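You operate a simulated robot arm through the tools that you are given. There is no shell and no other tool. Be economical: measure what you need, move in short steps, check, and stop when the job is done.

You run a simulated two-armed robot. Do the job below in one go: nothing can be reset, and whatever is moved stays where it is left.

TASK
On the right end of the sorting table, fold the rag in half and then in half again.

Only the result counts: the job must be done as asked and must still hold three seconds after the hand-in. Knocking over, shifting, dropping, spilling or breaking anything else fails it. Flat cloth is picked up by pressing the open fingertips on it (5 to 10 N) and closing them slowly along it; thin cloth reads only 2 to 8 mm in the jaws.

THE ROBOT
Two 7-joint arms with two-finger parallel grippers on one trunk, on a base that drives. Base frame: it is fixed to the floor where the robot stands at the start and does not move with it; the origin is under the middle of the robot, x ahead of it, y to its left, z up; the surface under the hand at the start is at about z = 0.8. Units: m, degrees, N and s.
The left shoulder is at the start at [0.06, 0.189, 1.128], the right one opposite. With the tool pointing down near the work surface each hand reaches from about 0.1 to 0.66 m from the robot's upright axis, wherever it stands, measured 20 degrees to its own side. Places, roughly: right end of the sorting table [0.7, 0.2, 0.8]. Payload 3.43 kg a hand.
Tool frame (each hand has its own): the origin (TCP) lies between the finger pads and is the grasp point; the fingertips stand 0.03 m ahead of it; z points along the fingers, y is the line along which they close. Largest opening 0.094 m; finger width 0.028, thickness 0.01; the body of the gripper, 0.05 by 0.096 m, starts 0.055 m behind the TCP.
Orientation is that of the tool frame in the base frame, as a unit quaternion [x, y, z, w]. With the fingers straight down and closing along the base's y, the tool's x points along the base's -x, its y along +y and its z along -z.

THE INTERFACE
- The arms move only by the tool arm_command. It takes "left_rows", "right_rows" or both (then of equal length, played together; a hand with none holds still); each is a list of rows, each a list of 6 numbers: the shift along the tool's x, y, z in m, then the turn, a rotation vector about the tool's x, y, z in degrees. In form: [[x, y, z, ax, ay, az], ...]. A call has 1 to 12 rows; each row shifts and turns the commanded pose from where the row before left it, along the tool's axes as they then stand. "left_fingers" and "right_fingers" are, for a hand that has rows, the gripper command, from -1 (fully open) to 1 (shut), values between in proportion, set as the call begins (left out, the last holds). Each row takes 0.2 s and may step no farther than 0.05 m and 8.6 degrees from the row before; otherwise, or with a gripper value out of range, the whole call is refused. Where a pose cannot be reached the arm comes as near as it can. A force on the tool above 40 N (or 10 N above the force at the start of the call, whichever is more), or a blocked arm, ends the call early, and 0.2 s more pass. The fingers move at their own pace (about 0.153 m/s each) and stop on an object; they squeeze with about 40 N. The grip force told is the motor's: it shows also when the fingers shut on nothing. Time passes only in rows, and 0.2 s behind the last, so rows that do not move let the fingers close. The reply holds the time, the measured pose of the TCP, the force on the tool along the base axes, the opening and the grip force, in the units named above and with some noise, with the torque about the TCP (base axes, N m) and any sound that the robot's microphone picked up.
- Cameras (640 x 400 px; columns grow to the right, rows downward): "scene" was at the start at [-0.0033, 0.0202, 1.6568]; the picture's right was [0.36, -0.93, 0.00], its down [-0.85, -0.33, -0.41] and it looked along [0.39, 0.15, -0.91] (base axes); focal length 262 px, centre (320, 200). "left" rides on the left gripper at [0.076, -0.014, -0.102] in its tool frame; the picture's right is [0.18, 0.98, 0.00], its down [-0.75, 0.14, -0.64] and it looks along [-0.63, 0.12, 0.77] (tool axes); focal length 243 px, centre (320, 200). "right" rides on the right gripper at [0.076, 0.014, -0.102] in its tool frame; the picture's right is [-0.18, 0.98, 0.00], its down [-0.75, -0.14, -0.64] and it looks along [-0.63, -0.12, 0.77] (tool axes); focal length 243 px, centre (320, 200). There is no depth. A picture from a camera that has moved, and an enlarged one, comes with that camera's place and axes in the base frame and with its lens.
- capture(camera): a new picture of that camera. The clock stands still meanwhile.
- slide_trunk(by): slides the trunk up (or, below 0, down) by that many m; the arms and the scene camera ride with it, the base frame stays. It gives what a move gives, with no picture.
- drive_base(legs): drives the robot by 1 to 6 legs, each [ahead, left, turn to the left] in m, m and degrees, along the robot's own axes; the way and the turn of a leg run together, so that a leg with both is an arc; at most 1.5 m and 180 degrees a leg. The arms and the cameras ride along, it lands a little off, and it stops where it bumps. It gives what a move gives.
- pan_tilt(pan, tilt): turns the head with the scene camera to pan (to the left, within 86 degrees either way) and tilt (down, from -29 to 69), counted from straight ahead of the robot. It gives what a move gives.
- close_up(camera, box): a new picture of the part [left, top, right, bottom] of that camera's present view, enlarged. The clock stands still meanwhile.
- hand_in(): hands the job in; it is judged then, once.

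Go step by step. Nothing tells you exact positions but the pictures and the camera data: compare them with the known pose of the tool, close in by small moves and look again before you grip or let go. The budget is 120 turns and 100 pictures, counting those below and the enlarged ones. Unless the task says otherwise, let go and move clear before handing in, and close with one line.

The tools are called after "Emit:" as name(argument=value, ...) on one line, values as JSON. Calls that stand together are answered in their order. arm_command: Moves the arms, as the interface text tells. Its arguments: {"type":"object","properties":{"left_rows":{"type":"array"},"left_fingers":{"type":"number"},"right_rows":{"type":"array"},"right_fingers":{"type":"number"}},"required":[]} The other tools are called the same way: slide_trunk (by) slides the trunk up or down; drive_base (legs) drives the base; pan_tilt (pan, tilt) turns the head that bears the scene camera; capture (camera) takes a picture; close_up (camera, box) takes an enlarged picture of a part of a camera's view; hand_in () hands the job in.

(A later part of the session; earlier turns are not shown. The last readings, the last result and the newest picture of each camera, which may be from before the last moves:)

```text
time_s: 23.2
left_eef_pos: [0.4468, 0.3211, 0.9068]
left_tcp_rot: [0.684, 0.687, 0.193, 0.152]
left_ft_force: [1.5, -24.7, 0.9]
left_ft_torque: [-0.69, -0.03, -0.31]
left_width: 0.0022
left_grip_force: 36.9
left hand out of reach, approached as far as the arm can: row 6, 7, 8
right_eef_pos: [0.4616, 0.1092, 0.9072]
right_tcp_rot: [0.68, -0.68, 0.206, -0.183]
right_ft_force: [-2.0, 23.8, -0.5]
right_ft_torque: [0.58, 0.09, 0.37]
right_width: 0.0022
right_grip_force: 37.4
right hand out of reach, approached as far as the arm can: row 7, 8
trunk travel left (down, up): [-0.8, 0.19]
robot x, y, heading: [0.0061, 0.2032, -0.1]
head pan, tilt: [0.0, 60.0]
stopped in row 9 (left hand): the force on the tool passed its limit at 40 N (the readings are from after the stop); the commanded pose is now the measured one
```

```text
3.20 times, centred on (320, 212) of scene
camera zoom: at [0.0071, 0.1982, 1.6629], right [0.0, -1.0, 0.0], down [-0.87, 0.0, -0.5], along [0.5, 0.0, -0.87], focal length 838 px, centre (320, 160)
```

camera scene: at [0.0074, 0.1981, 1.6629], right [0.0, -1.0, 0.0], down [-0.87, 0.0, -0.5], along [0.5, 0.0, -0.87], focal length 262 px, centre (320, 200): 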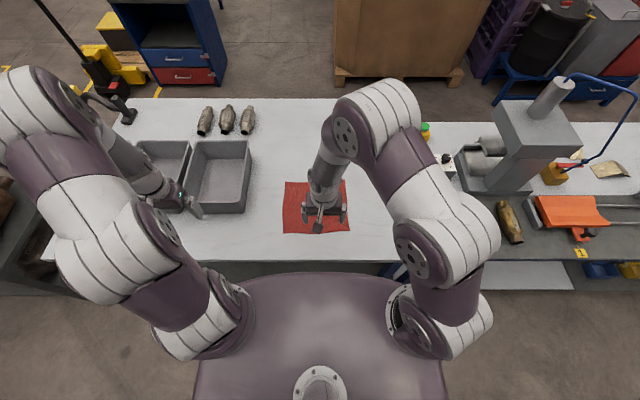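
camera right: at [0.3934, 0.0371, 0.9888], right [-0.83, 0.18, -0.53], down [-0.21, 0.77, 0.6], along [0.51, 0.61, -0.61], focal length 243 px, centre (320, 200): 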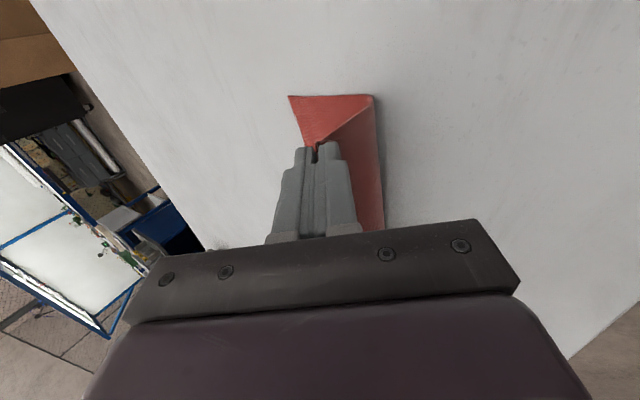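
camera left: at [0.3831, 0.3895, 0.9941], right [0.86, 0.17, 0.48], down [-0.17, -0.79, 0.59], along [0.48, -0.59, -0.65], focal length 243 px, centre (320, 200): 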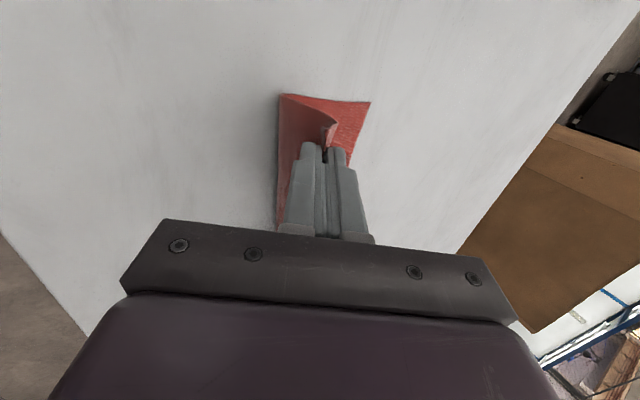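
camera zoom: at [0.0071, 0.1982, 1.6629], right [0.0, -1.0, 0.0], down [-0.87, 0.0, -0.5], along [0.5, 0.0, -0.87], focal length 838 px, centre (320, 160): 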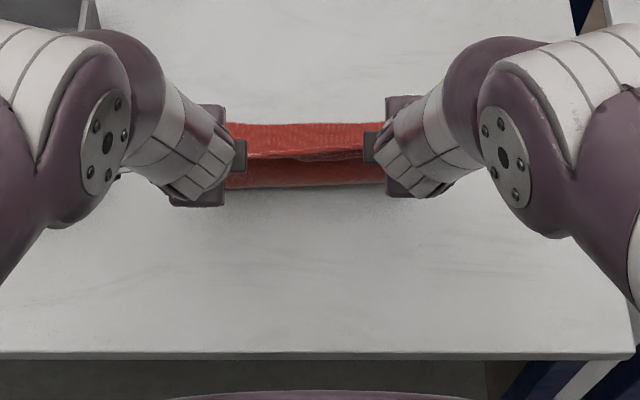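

The wrist tilt limits out at about 30° and the hands drifted apart, tensioning the cloth. I'll bring them together and continue the arc at this tilt.

Emit:
arm_command(left_rows=[[-0.0045, 0, 0, 0, 0, 0], [-0.0045, 0, 0, 0, 0, 0], [0, 0.0195, 0.0059, 0, 0, 0], [0, 0.0162, 0.0121, 0, 0, 0], [0, 0.0102, 0.0191, 0, 0, 0], [0, 0, 0, 0, 0, 0]], right_rows=[[-0.0045, 0, 0, 0, 0, 0], [-0.0045, 0, 0, 0, 0, 0], [0, -0.0179, 0.0064, 0, 0, 0], [0, -0.0142, 0.0124, 0, 0, 0], [0, -0.0079, 0.019, 0, 0, 0], [0, 0, 0, 0, 0, 0]])

Emit:
capture(camera="right")

Emit:
capture(camera="left")

Emit:
close_up(camera="scene", box=[220, 150, 420, 275])

```text
time_s: 24.6
left_eef_pos: [0.5028, 0.3148, 0.8948]
left_tcp_rot: [0.683, 0.688, 0.194, 0.15]
left_ft_force: [0.1, -2.0, 0.9]
left_ft_torque: [-0.06, -0.01, -0.01]
left_width: 0.002
left_grip_force: 36.9
right_eef_pos: [0.5146, 0.1159, 0.8963]
right_tcp_rot: [-0.677, 0.682, -0.208, 0.183]
right_ft_force: [-0.6, 1.2, 0.7]
right_ft_torque: [0.01, 0.02, 0.01]
right_width: 0.002
right_grip_force: 37.4
trunk travel left (down, up): [-0.8, 0.19]
robot x, y, heading: [-0.0035, 0.2029, -0.2]
head pan, tilt: [0.0, 60.0]
```

```text
73 pictures are left
camera right: at [0.4468, 0.0434, 0.9774], right [-0.83, 0.18, -0.53], down [-0.21, 0.78, 0.59], along [0.51, 0.6, -0.61], focal length 243 px, centre (320, 200)
```

right: 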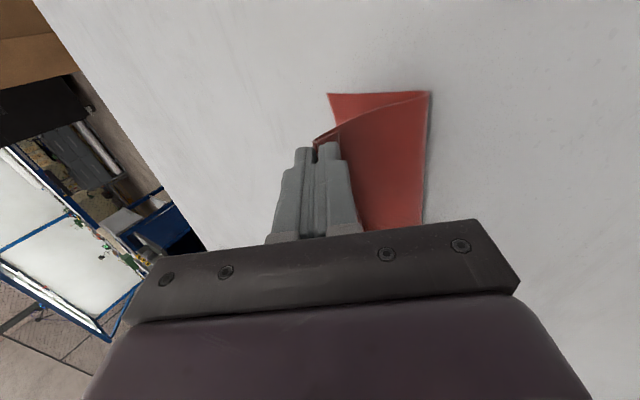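

```text
72 pictures are left
camera left: at [0.4396, 0.384, 0.982], right [0.86, 0.18, 0.48], down [-0.16, -0.79, 0.59], along [0.48, -0.58, -0.66], focal length 243 px, centre (320, 200)
```

left: 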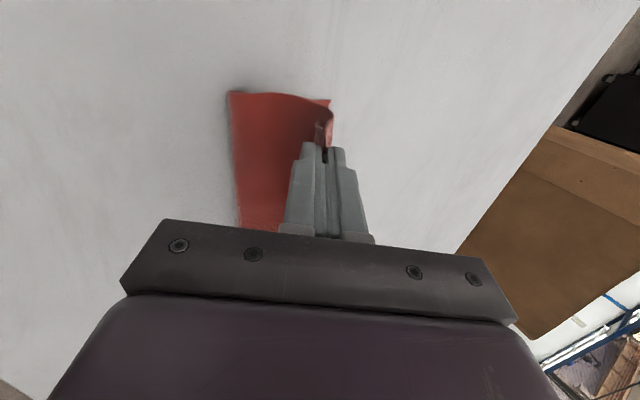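

```text
3.20 times, centred on (320, 212) of scene
camera zoom: at [0.0062, 0.1982, 1.6629], right [0.0, -1.0, 0.0], down [-0.87, 0.0, -0.5], along [0.5, 0.0, -0.87], focal length 838 px, centre (320, 160)
```

zoom: 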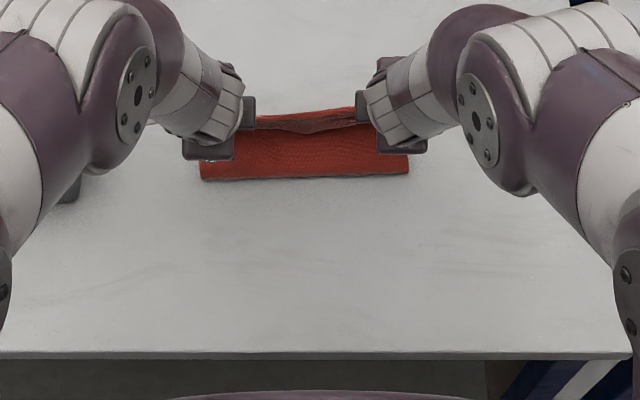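

The fold is forming well, with its line at x ≈ 0.483. I'll finish lowering the edge onto the far edge.

Emit:
arm_command(left_rows=[[0, 0.0112, 0.0173, 0, 0, 0], [0, 0.0057, 0.0189, 0, 0, 0], [0, 0.0012, 0.0188, 0, 0, 0], [0, 0, 0, 0, 0, 0]], right_rows=[[0, -0.0084, 0.0174, 0, 0, 0], [0, -0.0031, 0.0189, 0, 0, 0], [0, 0.0011, 0.0188, 0, 0, 0], [0, 0, 0, 0, 0, 0]])

Emit:
capture(camera="right")

Emit:
capture(camera="left")

Emit:
close_up(camera="scene", box=[270, 150, 370, 212])

```text
time_s: 25.6
left_eef_pos: [0.5453, 0.3187, 0.8553]
left_tcp_rot: [0.683, 0.687, 0.195, 0.15]
left_ft_force: [-0.2, -6.8, 0.2]
left_ft_torque: [-0.23, 0.0, -0.12]
left_width: 0.0018
left_grip_force: 37.2
right_eef_pos: [0.5534, 0.113, 0.8531]
right_tcp_rot: [-0.679, 0.68, -0.206, 0.181]
right_ft_force: [-0.7, 6.9, 0.4]
right_ft_torque: [0.17, 0.03, 0.07]
right_width: 0.0021
right_grip_force: 37.2
trunk travel left (down, up): [-0.8, 0.19]
robot x, y, heading: [0.0018, 0.2019, 0.2]
head pan, tilt: [0.0, 60.0]
```

```text
70 pictures are left
camera right: at [0.4849, 0.0419, 0.9357], right [-0.83, 0.18, -0.53], down [-0.21, 0.78, 0.59], along [0.51, 0.6, -0.61], focal length 243 px, centre (320, 200)
```

right: 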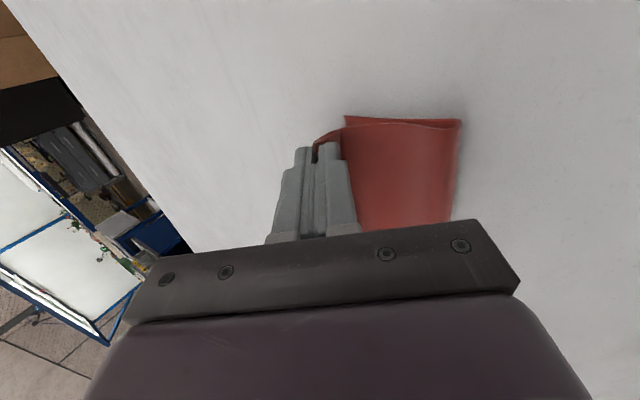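

```text
69 pictures are left
camera left: at [0.4813, 0.3872, 0.9425], right [0.86, 0.18, 0.48], down [-0.16, -0.79, 0.59], along [0.48, -0.58, -0.66], focal length 243 px, centre (320, 200)
```

left: 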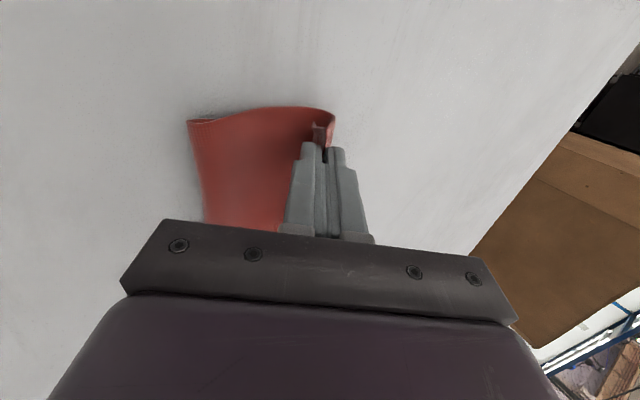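

```text
6.40 times, centred on (320, 181) of scene
camera zoom: at [0.0068, 0.1982, 1.6629], right [0.0, -1.0, 0.0], down [-0.87, 0.0, -0.5], along [0.5, 0.0, -0.87], focal length 1677 px, centre (320, 322)
```

zoom: 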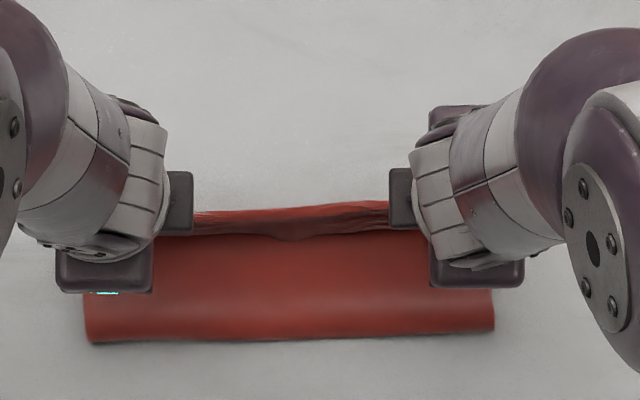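

Almost there. I'll relax the sideways tension, lower the last bit, then open gently.

Emit:
arm_command(left_rows=[[-0.003, 0, 0.004, 0, 0, 0], [0, -0.0013, 0.0055, 0, 0, 0], [0, -0.0013, 0.0055, 0, 0, 0], [0, 0, 0, 0, 0, 0]], right_rows=[[-0.003, 0, 0.003, 0, 0, 0], [0, 0.0017, 0.0055, 0, 0, 0], [0, 0.0017, 0.0055, 0, 0, 0], [0, 0, 0, 0, 0, 0]])

Emit:
capture(camera="right")

Emit:
capture(camera="left")

```text
time_s: 26.6
left_eef_pos: [0.5506, 0.3157, 0.8397]
left_tcp_rot: [0.683, 0.688, 0.194, 0.149]
left_ft_force: [0.6, -1.7, 0.2]
left_ft_torque: [-0.07, 0.01, -0.05]
left_width: 0.0021
left_grip_force: 37.3
right_eef_pos: [0.557, 0.1166, 0.8407]
right_tcp_rot: [-0.678, 0.681, -0.208, 0.181]
right_ft_force: [-0.1, 1.8, -0.5]
right_ft_torque: [0.02, 0.02, 0.03]
right_width: 0.0022
right_grip_force: 37.2
trunk travel left (down, up): [-0.8, 0.19]
robot x, y, heading: [-0.0002, 0.2014, 0.0]
head pan, tilt: [0.0, 60.0]
```

```text
67 pictures are left
camera right: at [0.4892, 0.0439, 0.9218], right [-0.83, 0.18, -0.53], down [-0.21, 0.78, 0.59], along [0.51, 0.6, -0.61], focal length 243 px, centre (320, 200)
```

right: 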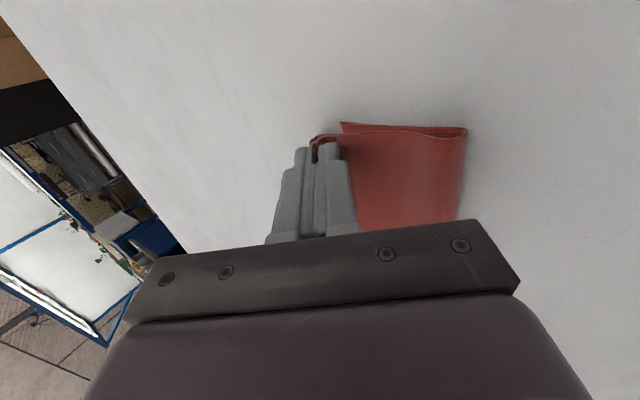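

```text
66 pictures are left
camera left: at [0.4868, 0.3852, 0.9273], right [0.86, 0.18, 0.48], down [-0.16, -0.79, 0.59], along [0.48, -0.58, -0.66], focal length 243 px, centre (320, 200)
```

left: 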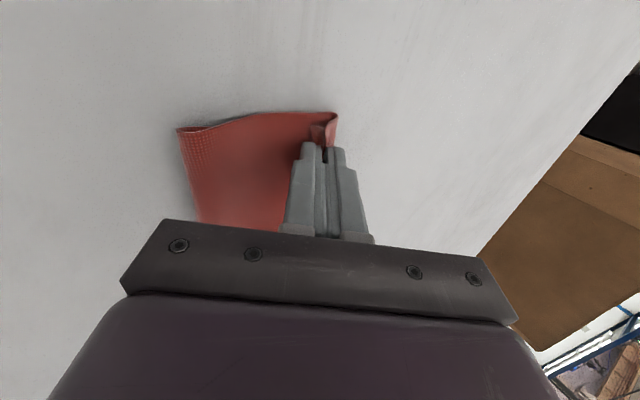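

By the camera geometry the bottom layer's far corners sit at about x 0.562 (right) and 0.578 (left), so the upper edge overshoots. I'll move it back by 35 mm on the right and 18 mm on the left before releasing.

Emit:
arm_command(left_rows=[[0, 0.0047, -0.0088, 0, 0, 0], [0, -0.008, -0.0043, 0, 0, 0], [0, -0.008, -0.0043, 0, 0, 0], [0, -0.0061, 0.0114, 0, 0, 0], [0, 0, 0, 0, 0, 0]], right_rows=[[0, -0.0053, -0.0085, 0, 0, 0], [0, 0.0149, -0.0093, 0, 0, 0], [0, 0.0149, -0.0093, 0, 0, 0], [0, 0.0069, 0.011, 0, 0, 0], [0, 0, 0, 0, 0, 0]])

Emit:
capture(camera="right")

Emit:
capture(camera="left")

```text
time_s: 27.8
left_eef_pos: [0.5313, 0.3154, 0.8365]
left_tcp_rot: [0.683, 0.688, 0.194, 0.149]
left_ft_force: [-0.9, -0.2, 0.4]
left_ft_torque: [0.0, -0.01, 0.02]
left_width: 0.0021
left_grip_force: 36.5
right_eef_pos: [0.5235, 0.117, 0.8375]
right_tcp_rot: [-0.678, 0.681, -0.208, 0.182]
right_ft_force: [-0.6, 1.0, 0.1]
right_ft_torque: [-0.01, 0.04, 0.01]
right_width: 0.0022
right_grip_force: 36.4
trunk travel left (down, up): [-0.8, 0.19]
robot x, y, heading: [-0.0028, 0.2001, 0.0]
head pan, tilt: [0.0, 60.0]
```

```text
65 pictures are left
camera right: at [0.4544, 0.0446, 0.9193], right [-0.83, 0.18, -0.53], down [-0.21, 0.78, 0.59], along [0.51, 0.6, -0.61], focal length 243 px, centre (320, 200)
```

right: 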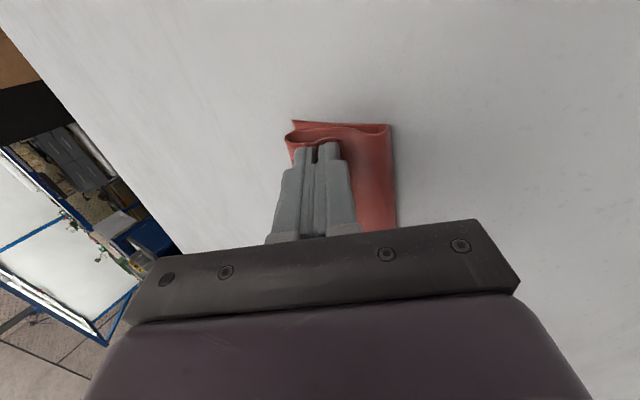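

```text
64 pictures are left
camera left: at [0.4683, 0.3846, 0.9247], right [0.86, 0.18, 0.48], down [-0.16, -0.79, 0.59], along [0.48, -0.58, -0.66], focal length 243 px, centre (320, 200)
```

left: 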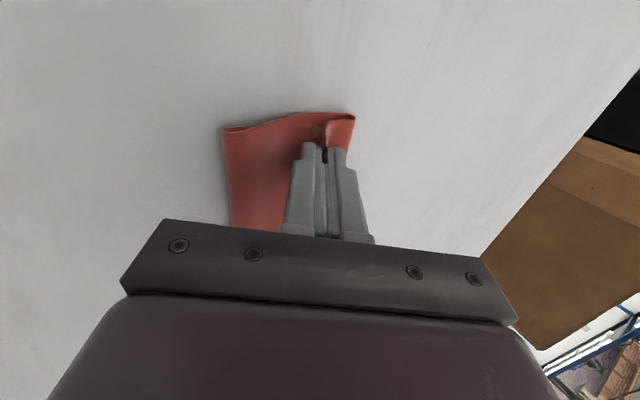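

The fold line is too far forward, so the lower layer is too short, especially on the right. I'll peel the top layer back so the lower half lies out again, then refold about a line further back.

Emit:
arm_command(left_rows=[[0, 0.0142, -0.0326, 0, 0, 0], [0, -0.0146, -0.0362, 0, 0, 0], [0, -0.024, -0.0186, 0, 0, 0], [0, -0.0302, -0.0072, 0, 0, 0], [0, 0, 0, 0, 0, 0]], right_rows=[[0, -0.0125, -0.0323, 0, 0, 0], [0, 0.0149, -0.0329, 0, 0, 0], [0, 0.0271, -0.0228, 0, 0, 0], [0, 0.0308, -0.0074, 0, 0, 0], [0, 0, 0, 0, 0, 0]])

Emit:
capture(camera="right")

Emit:
capture(camera="left")

Emit:
close_up(camera="scene", box=[270, 160, 370, 222])

```text
time_s: 29.0
left_eef_pos: [0.4396, 0.311, 0.8946]
left_tcp_rot: [0.683, 0.688, 0.194, 0.15]
left_ft_force: [-0.2, 0.8, -0.8]
left_ft_torque: [0.0, 0.0, -0.02]
left_width: 0.0018
left_grip_force: 36.7
right_eef_pos: [0.4223, 0.1204, 0.8866]
right_tcp_rot: [-0.678, 0.681, -0.207, 0.181]
right_ft_force: [1.0, -0.1, -0.7]
right_ft_torque: [0.0, 0.04, 0.0]
right_width: 0.0023
right_grip_force: 37.3
trunk travel left (down, up): [-0.8, 0.19]
robot x, y, heading: [0.001, 0.1983, 0.0]
head pan, tilt: [0.0, 60.0]
```

```text
63 pictures are left
camera right: at [0.353, 0.048, 0.9688], right [-0.83, 0.18, -0.53], down [-0.21, 0.78, 0.59], along [0.51, 0.6, -0.61], focal length 243 px, centre (320, 200)
```

right: 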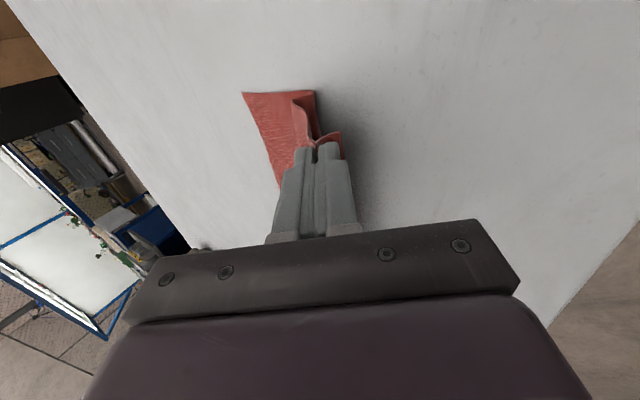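

```text
62 pictures are left
camera left: at [0.3762, 0.3794, 0.982], right [0.86, 0.18, 0.47], down [-0.16, -0.79, 0.59], along [0.48, -0.58, -0.66], focal length 243 px, centre (320, 200)
```

left: 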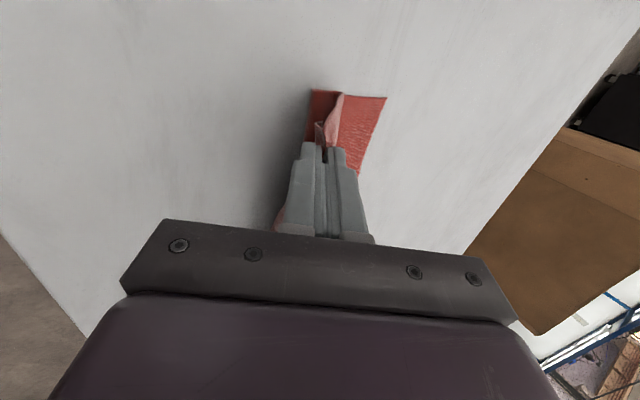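

```text
6.40 times, centred on (320, 191) of scene
camera zoom: at [0.0077, 0.1982, 1.6629], right [0.0, -1.0, 0.0], down [-0.87, 0.0, -0.5], along [0.5, 0.0, -0.87], focal length 1677 px, centre (320, 258)
```

zoom: 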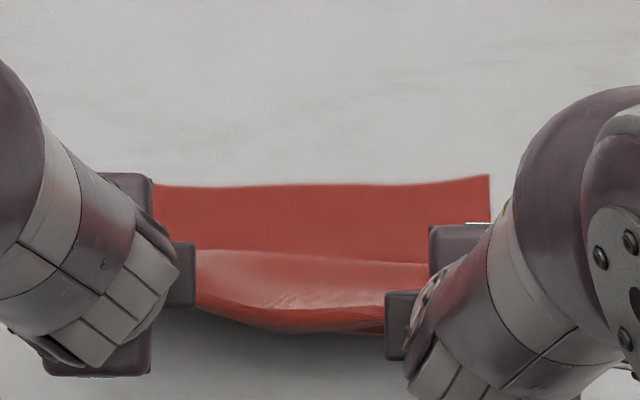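

Bottom far edge is at x ≈ 0.56, and the fold is now at about 0.475. I'll pull the held edge back a bit more to lay the lower half out to x ≈ 0.45.

Emit:
arm_command(left_rows=[[0, -0.022, -0.0119, 0, 0, 0], [0, -0.022, -0.0119, 0, 0, 0], [0, 0, 0, 0, 0, 0]], right_rows=[[0, 0.0149, -0.0093, 0, 0, 0], [0, 0.0149, -0.0093, 0, 0, 0], [0, 0, 0, 0, 0, 0]])

Emit:
capture(camera="right")

Emit:
capture(camera="left")

Emit:
close_up(camera="scene", box=[270, 160, 370, 222])

```text
time_s: 29.8
left_eef_pos: [0.3885, 0.3082, 0.8945]
left_tcp_rot: [0.683, 0.688, 0.194, 0.15]
left_ft_force: [-0.1, -0.1, -0.8]
left_ft_torque: [-0.01, 0.03, 0.0]
left_width: 0.0017
left_grip_force: 36.9
right_eef_pos: [0.3877, 0.1213, 0.8864]
right_tcp_rot: [-0.679, 0.681, -0.207, 0.182]
right_ft_force: [0.0, 0.1, 0.0]
right_ft_torque: [0.02, 0.06, 0.03]
right_width: 0.0021
right_grip_force: 36.9
trunk travel left (down, up): [-0.8, 0.19]
robot x, y, heading: [0.0023, 0.2003, -0.1]
head pan, tilt: [0.0, 60.0]
```

```text
60 pictures are left
camera right: at [0.3184, 0.0481, 0.9682], right [-0.83, 0.18, -0.53], down [-0.21, 0.78, 0.59], along [0.51, 0.6, -0.61], focal length 243 px, centre (320, 200)
```

right: 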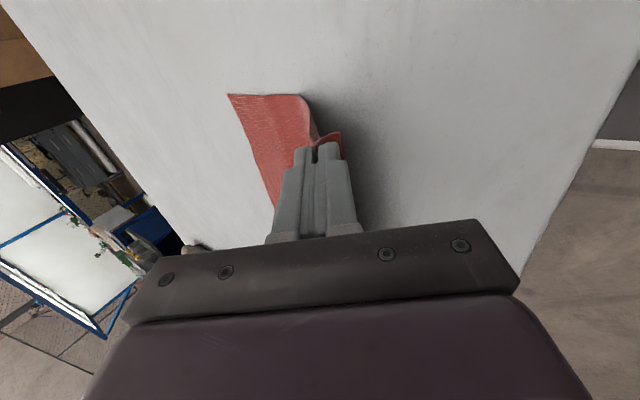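

```text
59 pictures are left
camera left: at [0.326, 0.3778, 0.9821], right [0.86, 0.18, 0.47], down [-0.16, -0.79, 0.59], along [0.48, -0.58, -0.66], focal length 243 px, centre (320, 200)
```

left: 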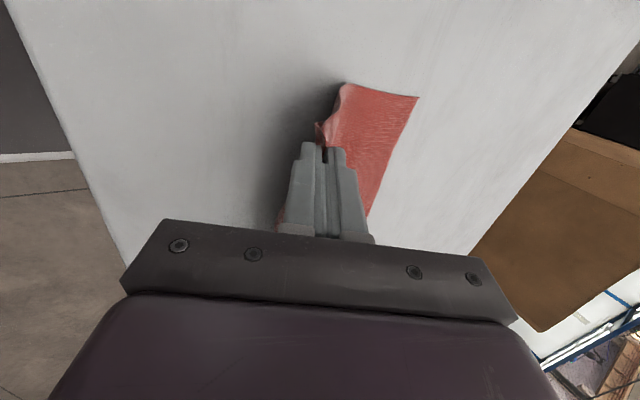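

```text
6.40 times, centred on (320, 191) of scene
camera zoom: at [0.0083, 0.1982, 1.6629], right [0.0, -1.0, 0.0], down [-0.87, 0.0, -0.5], along [0.5, 0.0, -0.87], focal length 1677 px, centre (320, 258)
```

zoom: 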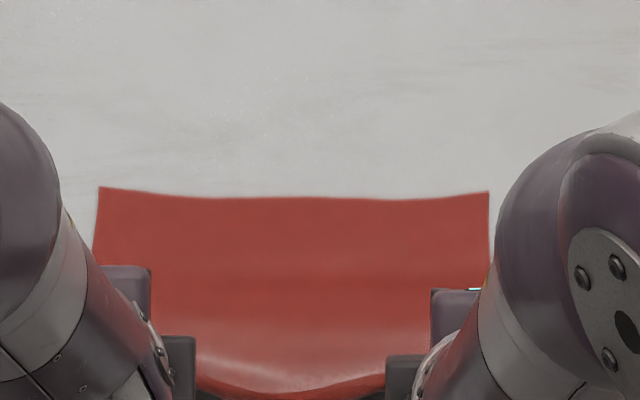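

The lower layer is laid out, with its far edge at about x 0.555. I'll arc forward again on a lower path, aiming to pinch down at x ≈ 0.525.

Emit:
arm_command(left_rows=[[0.003, 0.0099, 0.0121, 0, 0, 0], [0, 0.0171, 0.0126, 0, 0, 0], [0, 0.0171, 0.0126, 0, 0, 0], [0, 0.0139, 0.0143, 0, 0, 0], [0, 0.0116, 0.0164, 0, 0, 0], [0, 0.0082, 0.0163, 0, 0, 0], [0, 0, 0, 0, 0, 0]], right_rows=[[0.006, -0.0106, 0.0101, 0, 0, 0], [0, -0.017, 0.0106, 0, 0, 0], [0, -0.0159, 0.0123, 0, 0, 0], [0, -0.0126, 0.0138, 0, 0, 0], [0, -0.0088, 0.0161, 0, 0, 0], [0, -0.0061, 0.0168, 0, 0, 0], [0, 0, 0, 0, 0, 0]])

Emit:
capture(camera="right")

Emit:
capture(camera="left")

Emit:
close_up(camera="scene", box=[270, 160, 370, 222])

```text
time_s: 31.4
left_eef_pos: [0.4965, 0.3176, 0.8569]
left_tcp_rot: [0.683, 0.688, 0.194, 0.15]
left_ft_force: [-0.7, -7.9, 0.2]
left_ft_torque: [-0.22, 0.02, -0.11]
left_width: 0.0018
left_grip_force: 36.5
right_eef_pos: [0.4879, 0.1121, 0.8567]
right_tcp_rot: [-0.679, 0.681, -0.208, 0.183]
right_ft_force: [0.2, 6.7, -1.2]
right_ft_torque: [0.16, 0.06, 0.13]
right_width: 0.002
right_grip_force: 36.5
trunk travel left (down, up): [-0.8, 0.19]
robot x, y, heading: [0.0016, 0.2016, 0.1]
head pan, tilt: [0.0, 60.0]
```

```text
57 pictures are left
camera right: at [0.4197, 0.0405, 0.9388], right [-0.83, 0.18, -0.53], down [-0.21, 0.78, 0.59], along [0.51, 0.6, -0.61], focal length 243 px, centre (320, 200)
```

right: 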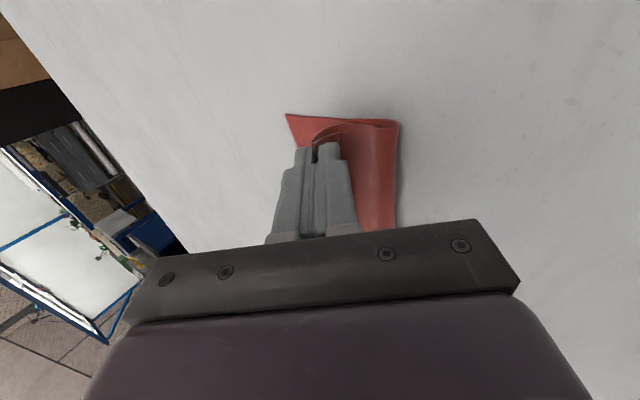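

```text
56 pictures are left
camera left: at [0.4335, 0.3856, 0.9451], right [0.86, 0.18, 0.48], down [-0.16, -0.79, 0.59], along [0.48, -0.58, -0.66], focal length 243 px, centre (320, 200)
```

left: 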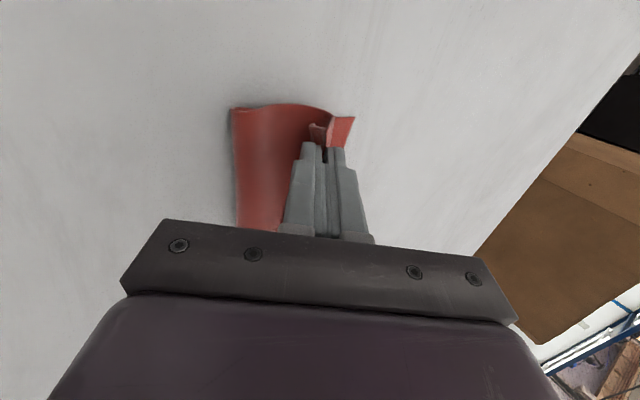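

```text
6.40 times, centred on (320, 191) of scene
camera zoom: at [0.0063, 0.1982, 1.6629], right [0.0, -1.0, 0.0], down [-0.87, 0.0, -0.5], along [0.5, 0.0, -0.87], focal length 1677 px, centre (320, 258)
```

zoom: 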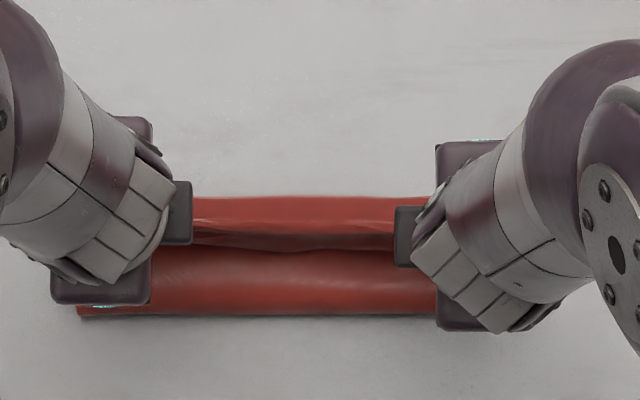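

The fold is much better (front x ≈ 0.465, far edge ≈ 0.55). I'll ease the tension, lower the rest and open the fingers a little.

Emit:
arm_command(left_rows=[[-0.003, 0, 0.0073, 0, 0, 0], [0, -0.0007, 0.0075, 0, 0, 0], [0, 0, 0.0075, 0, 0, 0], [0, 0, 0, 0, 0, 0]], right_rows=[[-0.003, 0, 0.0078, 0, 0, 0], [0, 0.0004, 0.0078, 0, 0, 0], [0, 0, 0.0078, 0, 0, 0], [0, 0, 0, 0, 0, 0]])

Emit:
arm_command(left_rows=[[0, 0, 0, 0, 0, 0], [0, 0, 0, 0, 0, 0]], right_rows=[[0, 0, 0, 0, 0, 0], [0, 0, 0, 0, 0, 0]], left_fingers=0.55, right_fingers=0.55)

Emit:
capture(camera="right")

Emit:
capture(camera="left")

```text
time_s: 32.4
left_eef_pos: [0.5067, 0.3153, 0.8356]
left_tcp_rot: [0.683, 0.688, 0.195, 0.149]
left_ft_force: [-0.7, -2.6, 0.1]
left_ft_torque: [-0.07, 0.0, -0.08]
left_width: 0.002
left_grip_force: 36.8
right_eef_pos: [0.5004, 0.1142, 0.837]
right_tcp_rot: [-0.679, 0.681, -0.208, 0.181]
right_ft_force: [0.0, 3.2, 0.6]
right_ft_torque: [0.06, 0.0, 0.09]
right_width: 0.0022
right_grip_force: 36.4
trunk travel left (down, up): [-0.8, 0.19]
robot x, y, heading: [0.0044, 0.1994, 0.1]
head pan, tilt: [0.0, 60.0]
```

```text
time_s: 33.0
left_eef_pos: [0.5058, 0.3156, 0.8386]
left_tcp_rot: [0.682, 0.688, 0.196, 0.151]
left_ft_force: [1.1, 0.2, 8.5]
left_ft_torque: [-0.01, -0.02, 0.03]
left_width: 0.0181
left_grip_force: 0.0
right_eef_pos: [0.5019, 0.1137, 0.8375]
right_tcp_rot: [-0.678, 0.681, -0.209, 0.183]
right_ft_force: [2.5, -0.5, 10.8]
right_ft_torque: [0.01, -0.1, 0.02]
right_width: 0.0162
right_grip_force: 0.1
trunk travel left (down, up): [-0.8, 0.19]
robot x, y, heading: [-0.0019, 0.2059, 0.2]
head pan, tilt: [0.0, 60.0]
```

```text
54 pictures are left
camera right: at [0.432, 0.0422, 0.9194], right [-0.83, 0.18, -0.53], down [-0.21, 0.78, 0.59], along [0.52, 0.6, -0.61], focal length 243 px, centre (320, 200)
```

right: 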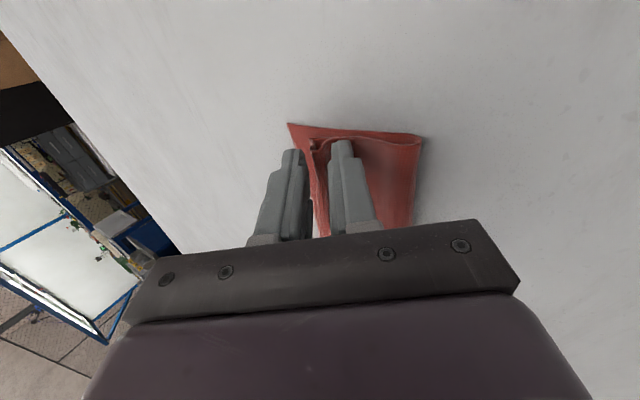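

```text
53 pictures are left
camera left: at [0.4436, 0.3841, 0.9256], right [0.86, 0.18, 0.48], down [-0.16, -0.79, 0.59], along [0.48, -0.58, -0.65], focal length 243 px, centre (320, 200)
```

left: 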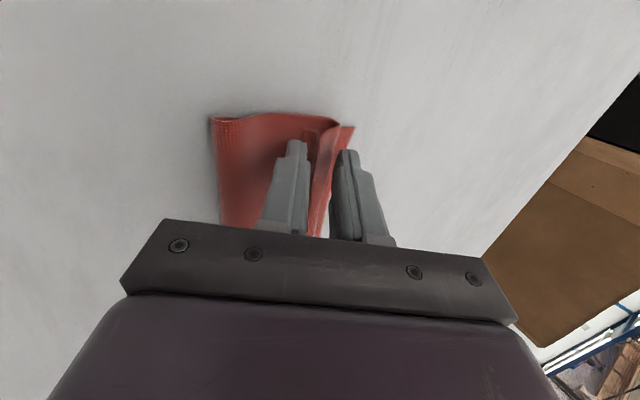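

Released. I'll withdraw along the fingers and look at the result.

Emit:
arm_command(left_rows=[[0, 0, -0.01, 0, 0, 0], [0, 0, -0.02, 0, 0, 0], [0, 0, -0.03, 0, 0, 0], [0.02, 0, -0.03, 0, 0, 0], [0.03, -0.02, -0.02, 0, 0, 0], [0.03, -0.03, 0, 0, 0, 0], [0.0, -0.03, 0, 0, 0, 0]], right_rows=[[0, 0, -0.01, 0, 0, 0], [0, 0, -0.02, 0, 0, 0], [0, 0, -0.03, 0, 0, 0], [0.02, 0, -0.03, 0, 0, 0], [0.03, 0.02, -0.02, 0, 0, 0], [0.03, 0.03, 0, 0, 0, 0], [0.0, 0.03, 0, 0, 0, 0]])

Emit:
close_up(camera="scene", box=[260, 150, 380, 225])

Emit:
capture(camera="right")

```text
time_s: 34.6
left_eef_pos: [0.3838, 0.3898, 0.9023]
left_tcp_rot: [0.682, 0.689, 0.195, 0.148]
left_ft_force: [-0.6, 0.3, 0.2]
left_ft_torque: [0.0, -0.01, -0.02]
left_width: 0.0209
left_grip_force: 0.1
right_eef_pos: [0.3741, 0.039, 0.8897]
right_tcp_rot: [-0.678, 0.681, -0.209, 0.18]
right_ft_force: [0.3, -0.9, 0.3]
right_ft_torque: [0.02, 0.01, -0.02]
right_width: 0.0212
right_grip_force: 0.0
trunk travel left (down, up): [-0.8, 0.19]
robot x, y, heading: [-0.002, 0.2002, -0.1]
head pan, tilt: [0.0, 60.0]
```

```text
5.33 times, centred on (320, 188) of scene
camera zoom: at [0.0068, 0.1984, 1.6629], right [0.0, -1.0, 0.0], down [-0.87, 0.0, -0.5], along [0.5, 0.0, -0.87], focal length 1397 px, centre (320, 267)
```

zoom: 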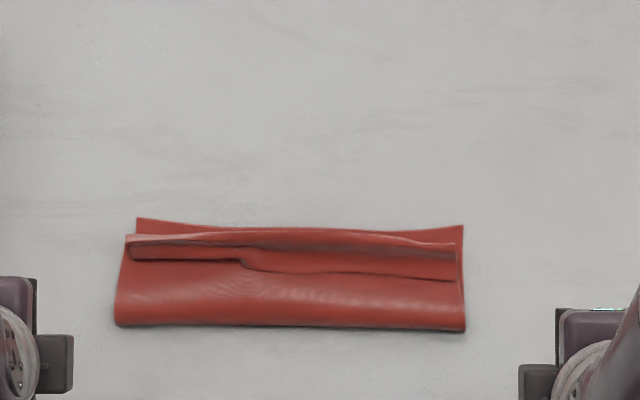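

```text
51 pictures are left
camera right: at [0.3049, -0.0326, 0.9726], right [-0.83, 0.18, -0.53], down [-0.21, 0.78, 0.59], along [0.52, 0.6, -0.61], focal length 243 px, centre (320, 200)
```

right: 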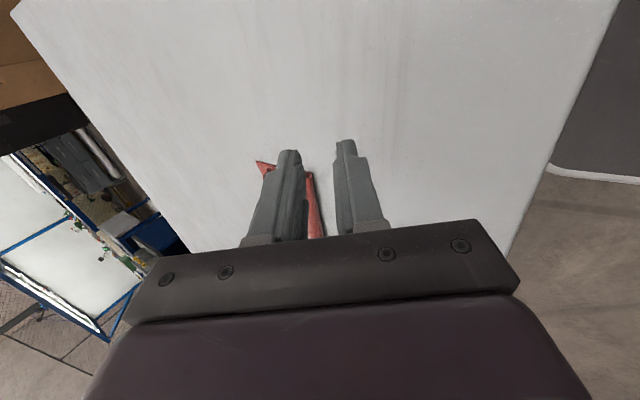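

As feared, a 2–3 cm flap at the edge is rolled back on top. I'll straighten the hands, close the fingers, press lightly on the flap and sweep it forward to unroll it.

Emit:
arm_command(left_rows=[[0, 0, 0, 7.1, 0, 0], [0, 0, 0, 7.1, 0, 0], [0, 0, 0, 7.1, 0, 0], [0, 0, 0, 7.1, 0, 0], [-0.0212, 0.0303, 0.0105, 0, 0, 0], [-0.0212, 0.0303, 0.0105, 0, 0, 0], [-0.0212, 0.0303, 0.0105, 0, 0, 0], [-0.0212, 0.0303, 0.0105, 0, 0, 0], [0, 0, 0, 0, 0, 0]], right_rows=[[0, 0, 0, -8, 0, 0], [0, 0, 0, -8, 0, 0], [0, 0, 0, -8, 0, 0], [0, 0, 0, -8, 0, 0], [-0.0215, -0.0303, 0.0075, 0, 0, 0], [-0.0215, -0.0303, 0.0075, 0, 0, 0], [-0.0215, -0.0303, 0.0075, 0, 0, 0], [-0.0215, -0.0303, 0.0075, 0, 0, 0], [0, 0, 0, 0, 0, 0]], left_fingers=1, right_fingers=1)

Emit:
capture(camera="right")

Emit:
capture(camera="left")

```text
time_s: 36.6
left_eef_pos: [0.5005, 0.3195, 0.86]
left_tcp_rot: [0.699, 0.715, 0.02, -0.022]
left_ft_force: [-0.4, -0.4, 0.0]
left_ft_torque: [0.0, -0.02, -0.01]
left_width: 0.0
left_grip_force: 33.1
left hand out of reach, approached as far as the arm can: row 4, 5
right_eef_pos: [0.486, 0.1086, 0.8639]
right_tcp_rot: [-0.703, 0.711, -0.011, -0.013]
right_ft_force: [-0.1, -1.1, 1.2]
right_ft_torque: [0.0, -0.03, -0.01]
right_width: 0.0002
right_grip_force: 32.9
right hand out of reach, approached as far as the arm can: row 4, 5
trunk travel left (down, up): [-0.8, 0.19]
robot x, y, heading: [-0.0007, 0.1994, -0.1]
head pan, tilt: [0.0, 60.0]
```

```text
50 pictures are left
camera right: at [0.4695, 0.0355, 0.9683], right [-0.98, 0.2, -0.01], down [0.15, 0.77, 0.62], along [0.13, 0.6, -0.79], focal length 243 px, centre (320, 200)
```

right: 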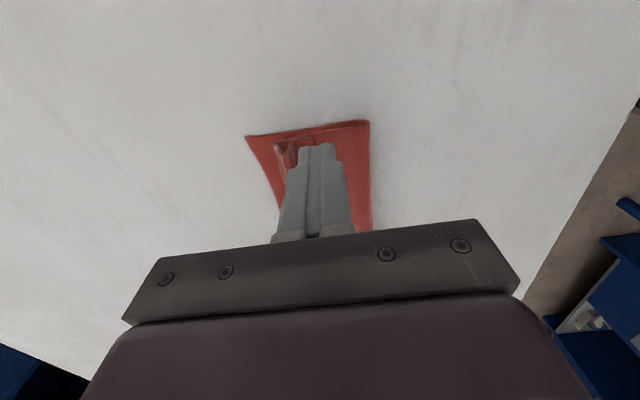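

```text
49 pictures are left
camera left: at [0.4845, 0.3886, 0.9669], right [0.98, 0.21, 0.01], down [0.16, -0.79, 0.6], along [0.13, -0.58, -0.8], focal length 243 px, centre (320, 200)
```

left: 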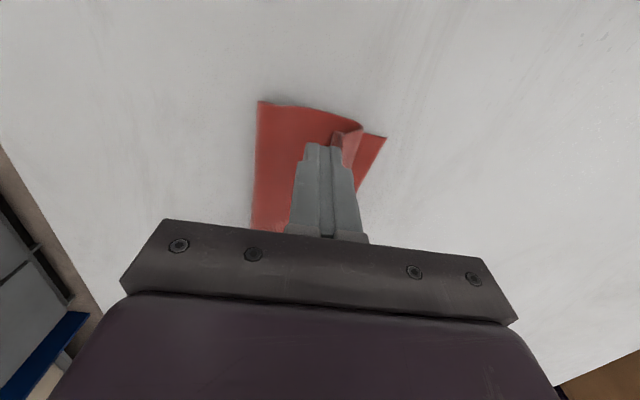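

Emit:
arm_command(left_rows=[[-0.012, 0.01, 0.01, 0, 0, 0], [0, 0, 0.006, 0, 0, 0], [0, 0, 0.004, 0, 0, 0], [0, 0, 0.002, 0, 0, 0], [0, 0, 0, 0, 0, 0]], right_rows=[[-0.012, -0.014, 0.012, 0, 0, 0], [0, 0, 0.007, 0, 0, 0], [0, 0, 0.004, 0, 0, 0], [0, 0, 0.003, 0, 0, 0], [0, 0, 0, 0, 0, 0]])

Emit:
capture(camera="right")

Emit:
capture(camera="left")

```text
time_s: 37.8
left_eef_pos: [0.5106, 0.3105, 0.8369]
left_tcp_rot: [0.699, 0.714, 0.019, -0.023]
left_ft_force: [-0.1, -0.5, 0.7]
left_ft_torque: [0.0, -0.04, 0.01]
left_width: 0.0002
left_grip_force: 32.9
right_eef_pos: [0.5004, 0.1177, 0.8368]
right_tcp_rot: [-0.702, 0.712, -0.011, -0.013]
right_ft_force: [0.2, -0.1, -1.1]
right_ft_torque: [0.01, 0.02, -0.01]
right_width: 0.0
right_grip_force: 32.9
trunk travel left (down, up): [-0.8, 0.19]
robot x, y, heading: [0.0001, 0.1981, 0.3]
head pan, tilt: [0.0, 60.0]
```

```text
48 pictures are left
camera right: at [0.4839, 0.0456, 0.942], right [-0.98, 0.2, 0.0], down [0.15, 0.77, 0.62], along [0.12, 0.6, -0.79], focal length 243 px, centre (320, 200)
```

right: 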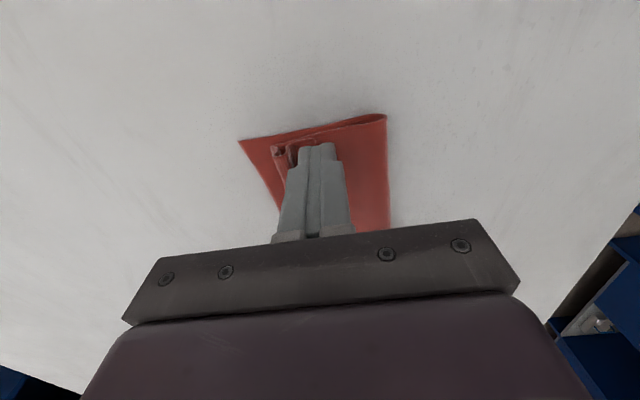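

```text
47 pictures are left
camera left: at [0.4953, 0.3784, 0.9434], right [0.98, 0.21, 0.01], down [0.16, -0.79, 0.6], along [0.13, -0.58, -0.8], focal length 243 px, centre (320, 200)
```

left: 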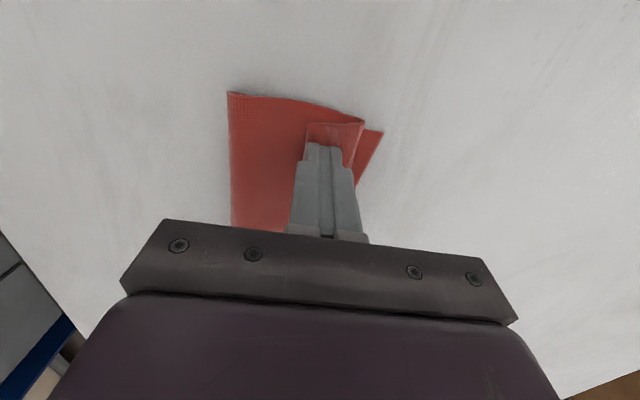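

Emit:
arm_command(left_rows=[[0, -0.006, -0.001, 0, 0, 0], [0, 0, 0.003, 0, 0, 0], [0, 0, 0.001, 0, 0, 0], [0, 0, 0, 0, 0, 0]], right_rows=[[0, 0, 0.001, 0, 0, 0], [0, 0, 0.001, 0, 0, 0], [0, 0, 0.001, 0, 0, 0], [0, 0, 0, 0, 0, 0]])

```text
time_s: 38.8
left_eef_pos: [0.5056, 0.3099, 0.8336]
left_tcp_rot: [0.699, 0.715, 0.019, -0.022]
left_ft_force: [-1.3, -0.6, 4.4]
left_ft_torque: [-0.06, 0.0, 0.0]
left_width: 0.0
left_grip_force: 33.1
right_eef_pos: [0.5009, 0.1174, 0.8348]
right_tcp_rot: [-0.702, 0.712, -0.012, -0.012]
right_ft_force: [-1.2, 0.1, 0.1]
right_ft_torque: [0.01, -0.02, 0.02]
right_width: 0.0001
right_grip_force: 33.0
trunk travel left (down, up): [-0.8, 0.19]
robot x, y, heading: [0.0007, 0.1996, -0.2]
head pan, tilt: [0.0, 60.0]
```

Emit:
arm_command(left_rows=[[0, 0.004, 0, 0, 0, 0], [0, 0.006, 0, 0, 0, 0], [0, 0.006, 0, 0, 0, 0], [0, 0.006, 0, 0, 0, 0], [0, 0, 0, 0, 0, 0]], right_rows=[[0, 0, 0.0008, 0, 0, 0], [0, -0.006, 0.0003, 0, 0, 0], [0, -0.006, 0, 0, 0, 0], [0, -0.006, 0, 0, 0, 0], [0, 0, 0, 0, 0, 0]])

Emit:
capture(camera="right")

Emit:
capture(camera="left")

```text
time_s: 40.0
left_eef_pos: [0.5264, 0.3093, 0.8344]
left_tcp_rot: [0.699, 0.715, 0.021, -0.021]
left_ft_force: [-1.3, -0.6, 4.7]
left_ft_torque: [-0.01, 0.03, 0.03]
left_width: 0.0
left_grip_force: 32.8
right_eef_pos: [0.5185, 0.1172, 0.8339]
right_tcp_rot: [-0.702, 0.712, -0.012, -0.012]
right_ft_force: [-0.1, 0.5, 0.2]
right_ft_torque: [-0.02, 0.0, 0.01]
right_width: 0.0
right_grip_force: 33.1
trunk travel left (down, up): [-0.8, 0.19]
robot x, y, heading: [-0.0017, 0.1973, 0.1]
head pan, tilt: [0.0, 60.0]
```

```text
46 pictures are left
camera right: at [0.502, 0.0448, 0.9387], right [-0.98, 0.2, -0.01], down [0.15, 0.77, 0.62], along [0.13, 0.6, -0.79], focal length 243 px, centre (320, 200)
```

right: 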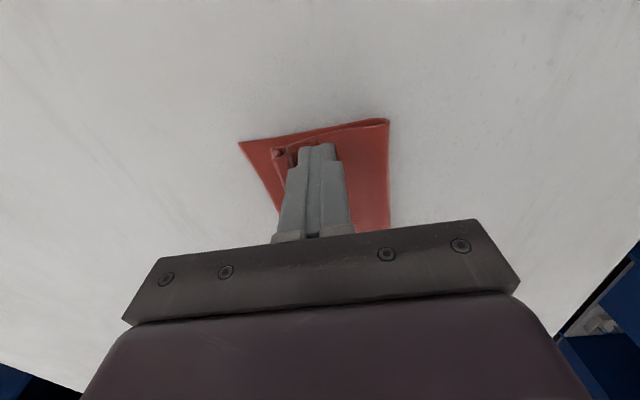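

```text
45 pictures are left
camera left: at [0.5108, 0.3788, 0.9409], right [0.98, 0.21, 0.01], down [0.16, -0.79, 0.6], along [0.13, -0.58, -0.8], focal length 243 px, centre (320, 200)
```

left: 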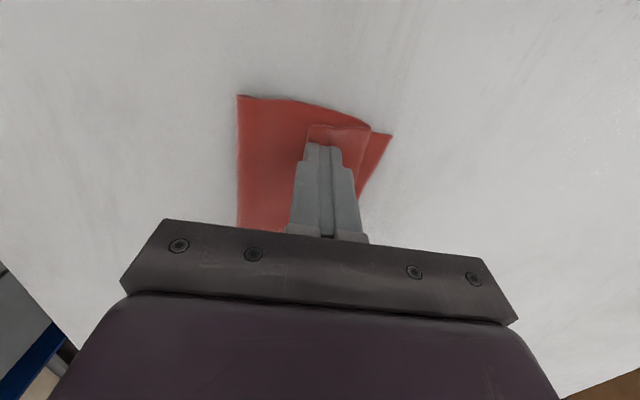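

The whole packet slid along instead of unrolling. I'll pin the packet near the fold with the left fingertips while the right one pushes the flap.

Emit:
arm_command(left_rows=[[0, 0, -0.015, 0, 0, 0], [-0.03, -0.018, 0, 0, 0, 0], [-0.029, -0.018, 0, 0, 0, 0], [0, 0, 0.01, 0, 0, 0], [0, 0, 0.005, 0, 0, 0], [0, 0, 0, 0, 0, 0]], right_rows=[[0, 0, -0.006, 0, 0, 0], [0, 0.007, -0.004, 0, 0, 0], [0, 0.007, 0, 0, 0, 0], [0, 0, 0, 0, 0, 0], [0, 0, 0, 0, 0, 0], [0, 0, 0, 0, 0, 0]])

Emit:
capture(camera="right")

Emit:
capture(camera="left")

```text
time_s: 41.4
left_eef_pos: [0.4913, 0.2488, 0.831]
left_tcp_rot: [0.698, 0.715, 0.021, -0.019]
left_ft_force: [0.1, 0.4, 23.6]
left_ft_torque: [-0.24, 0.0, 0.02]
left_width: 0.0
left_grip_force: 33.1
right_eef_pos: [0.5048, 0.118, 0.8447]
right_tcp_rot: [-0.702, 0.712, -0.013, -0.012]
right_ft_force: [-0.6, -0.3, 0.0]
right_ft_torque: [0.03, 0.03, 0.0]
right_width: 0.0
right_grip_force: 33.0
trunk travel left (down, up): [-0.8, 0.19]
robot x, y, heading: [0.0008, 0.1983, 0.1]
head pan, tilt: [0.0, 60.0]
```

```text
44 pictures are left
camera right: at [0.4871, 0.0457, 0.95], right [-0.98, 0.2, -0.01], down [0.15, 0.77, 0.62], along [0.13, 0.6, -0.79], focal length 243 px, centre (320, 200)
```

right: 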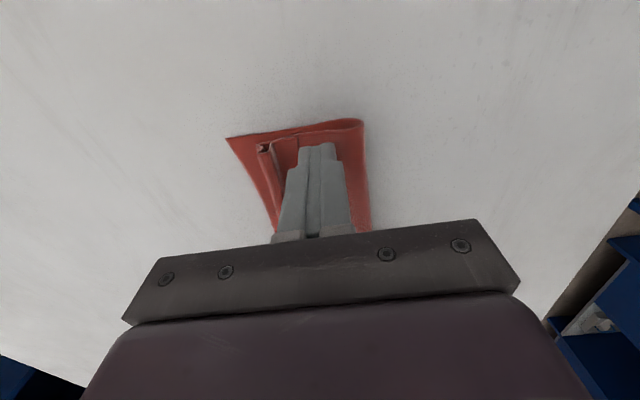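

```text
43 pictures are left
camera left: at [0.4763, 0.3186, 0.9391], right [0.98, 0.21, 0.01], down [0.16, -0.79, 0.6], along [0.13, -0.58, -0.8], focal length 243 px, centre (320, 200)
```

left: 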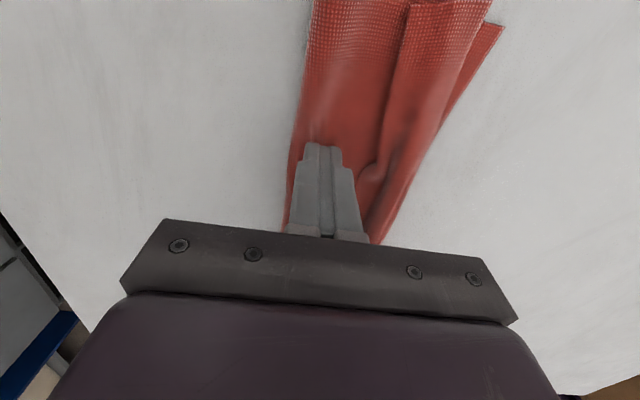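

Emit:
arm_command(right_rows=[[0, 0.006, 0.004, 0, 0, 0], [0, 0, 0.005, 0, 0, 0], [0, -0.006, 0, 0, 0, 0], [0, -0.006, 0, 0, 0, 0], [0, -0.006, 0, 0, 0, 0], [0, -0.006, 0, 0, 0, 0], [0, 0, 0, 0, 0, 0]])

Emit:
capture(camera="right")

Emit:
close_up(camera="scene", box=[260, 150, 380, 225])

```text
time_s: 42.8
left_eef_pos: [0.4945, 0.2497, 0.8328]
left_tcp_rot: [0.699, 0.715, 0.021, -0.019]
left_ft_force: [-2.7, 1.0, 17.7]
left_ft_torque: [-0.18, 0.08, -0.01]
left_width: 0.0
left_grip_force: 33.1
right_eef_pos: [0.5195, 0.1179, 0.8356]
right_tcp_rot: [-0.703, 0.711, -0.012, -0.011]
right_ft_force: [0.2, -0.3, 0.4]
right_ft_torque: [-0.01, -0.01, -0.01]
right_width: 0.0
right_grip_force: 33.0
trunk travel left (down, up): [-0.8, 0.19]
robot x, y, heading: [0.0002, 0.1975, 0.0]
head pan, tilt: [0.0, 60.0]
stopped in row 6 (left hand): the force on the tool passed its limit at 40 N (the readings are from after the stop); the commanded pose is now the measured one
```

```text
42 pictures are left
camera right: at [0.5038, 0.0453, 0.9401], right [-0.98, 0.2, -0.01], down [0.15, 0.77, 0.62], along [0.13, 0.6, -0.79], focal length 243 px, centre (320, 200)
```

right: 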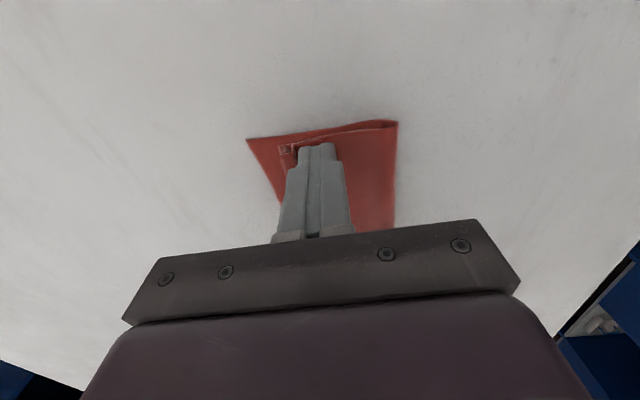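

```text
5.33 times, centred on (320, 188) of scene
camera zoom: at [0.0053, 0.1981, 1.6625], right [0.0, -1.0, 0.0], down [-0.87, 0.0, -0.5], along [0.5, 0.0, -0.87], focal length 1397 px, centre (320, 267)
```

zoom: 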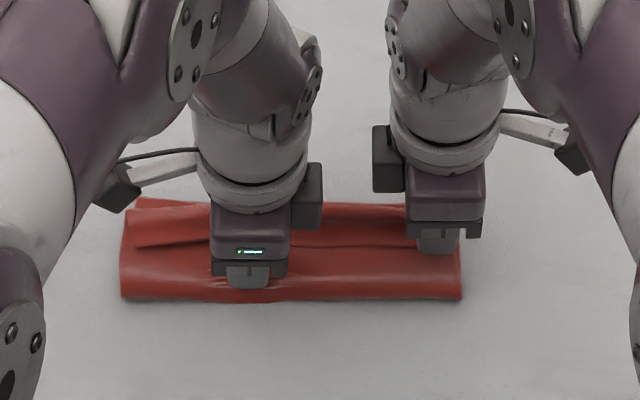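

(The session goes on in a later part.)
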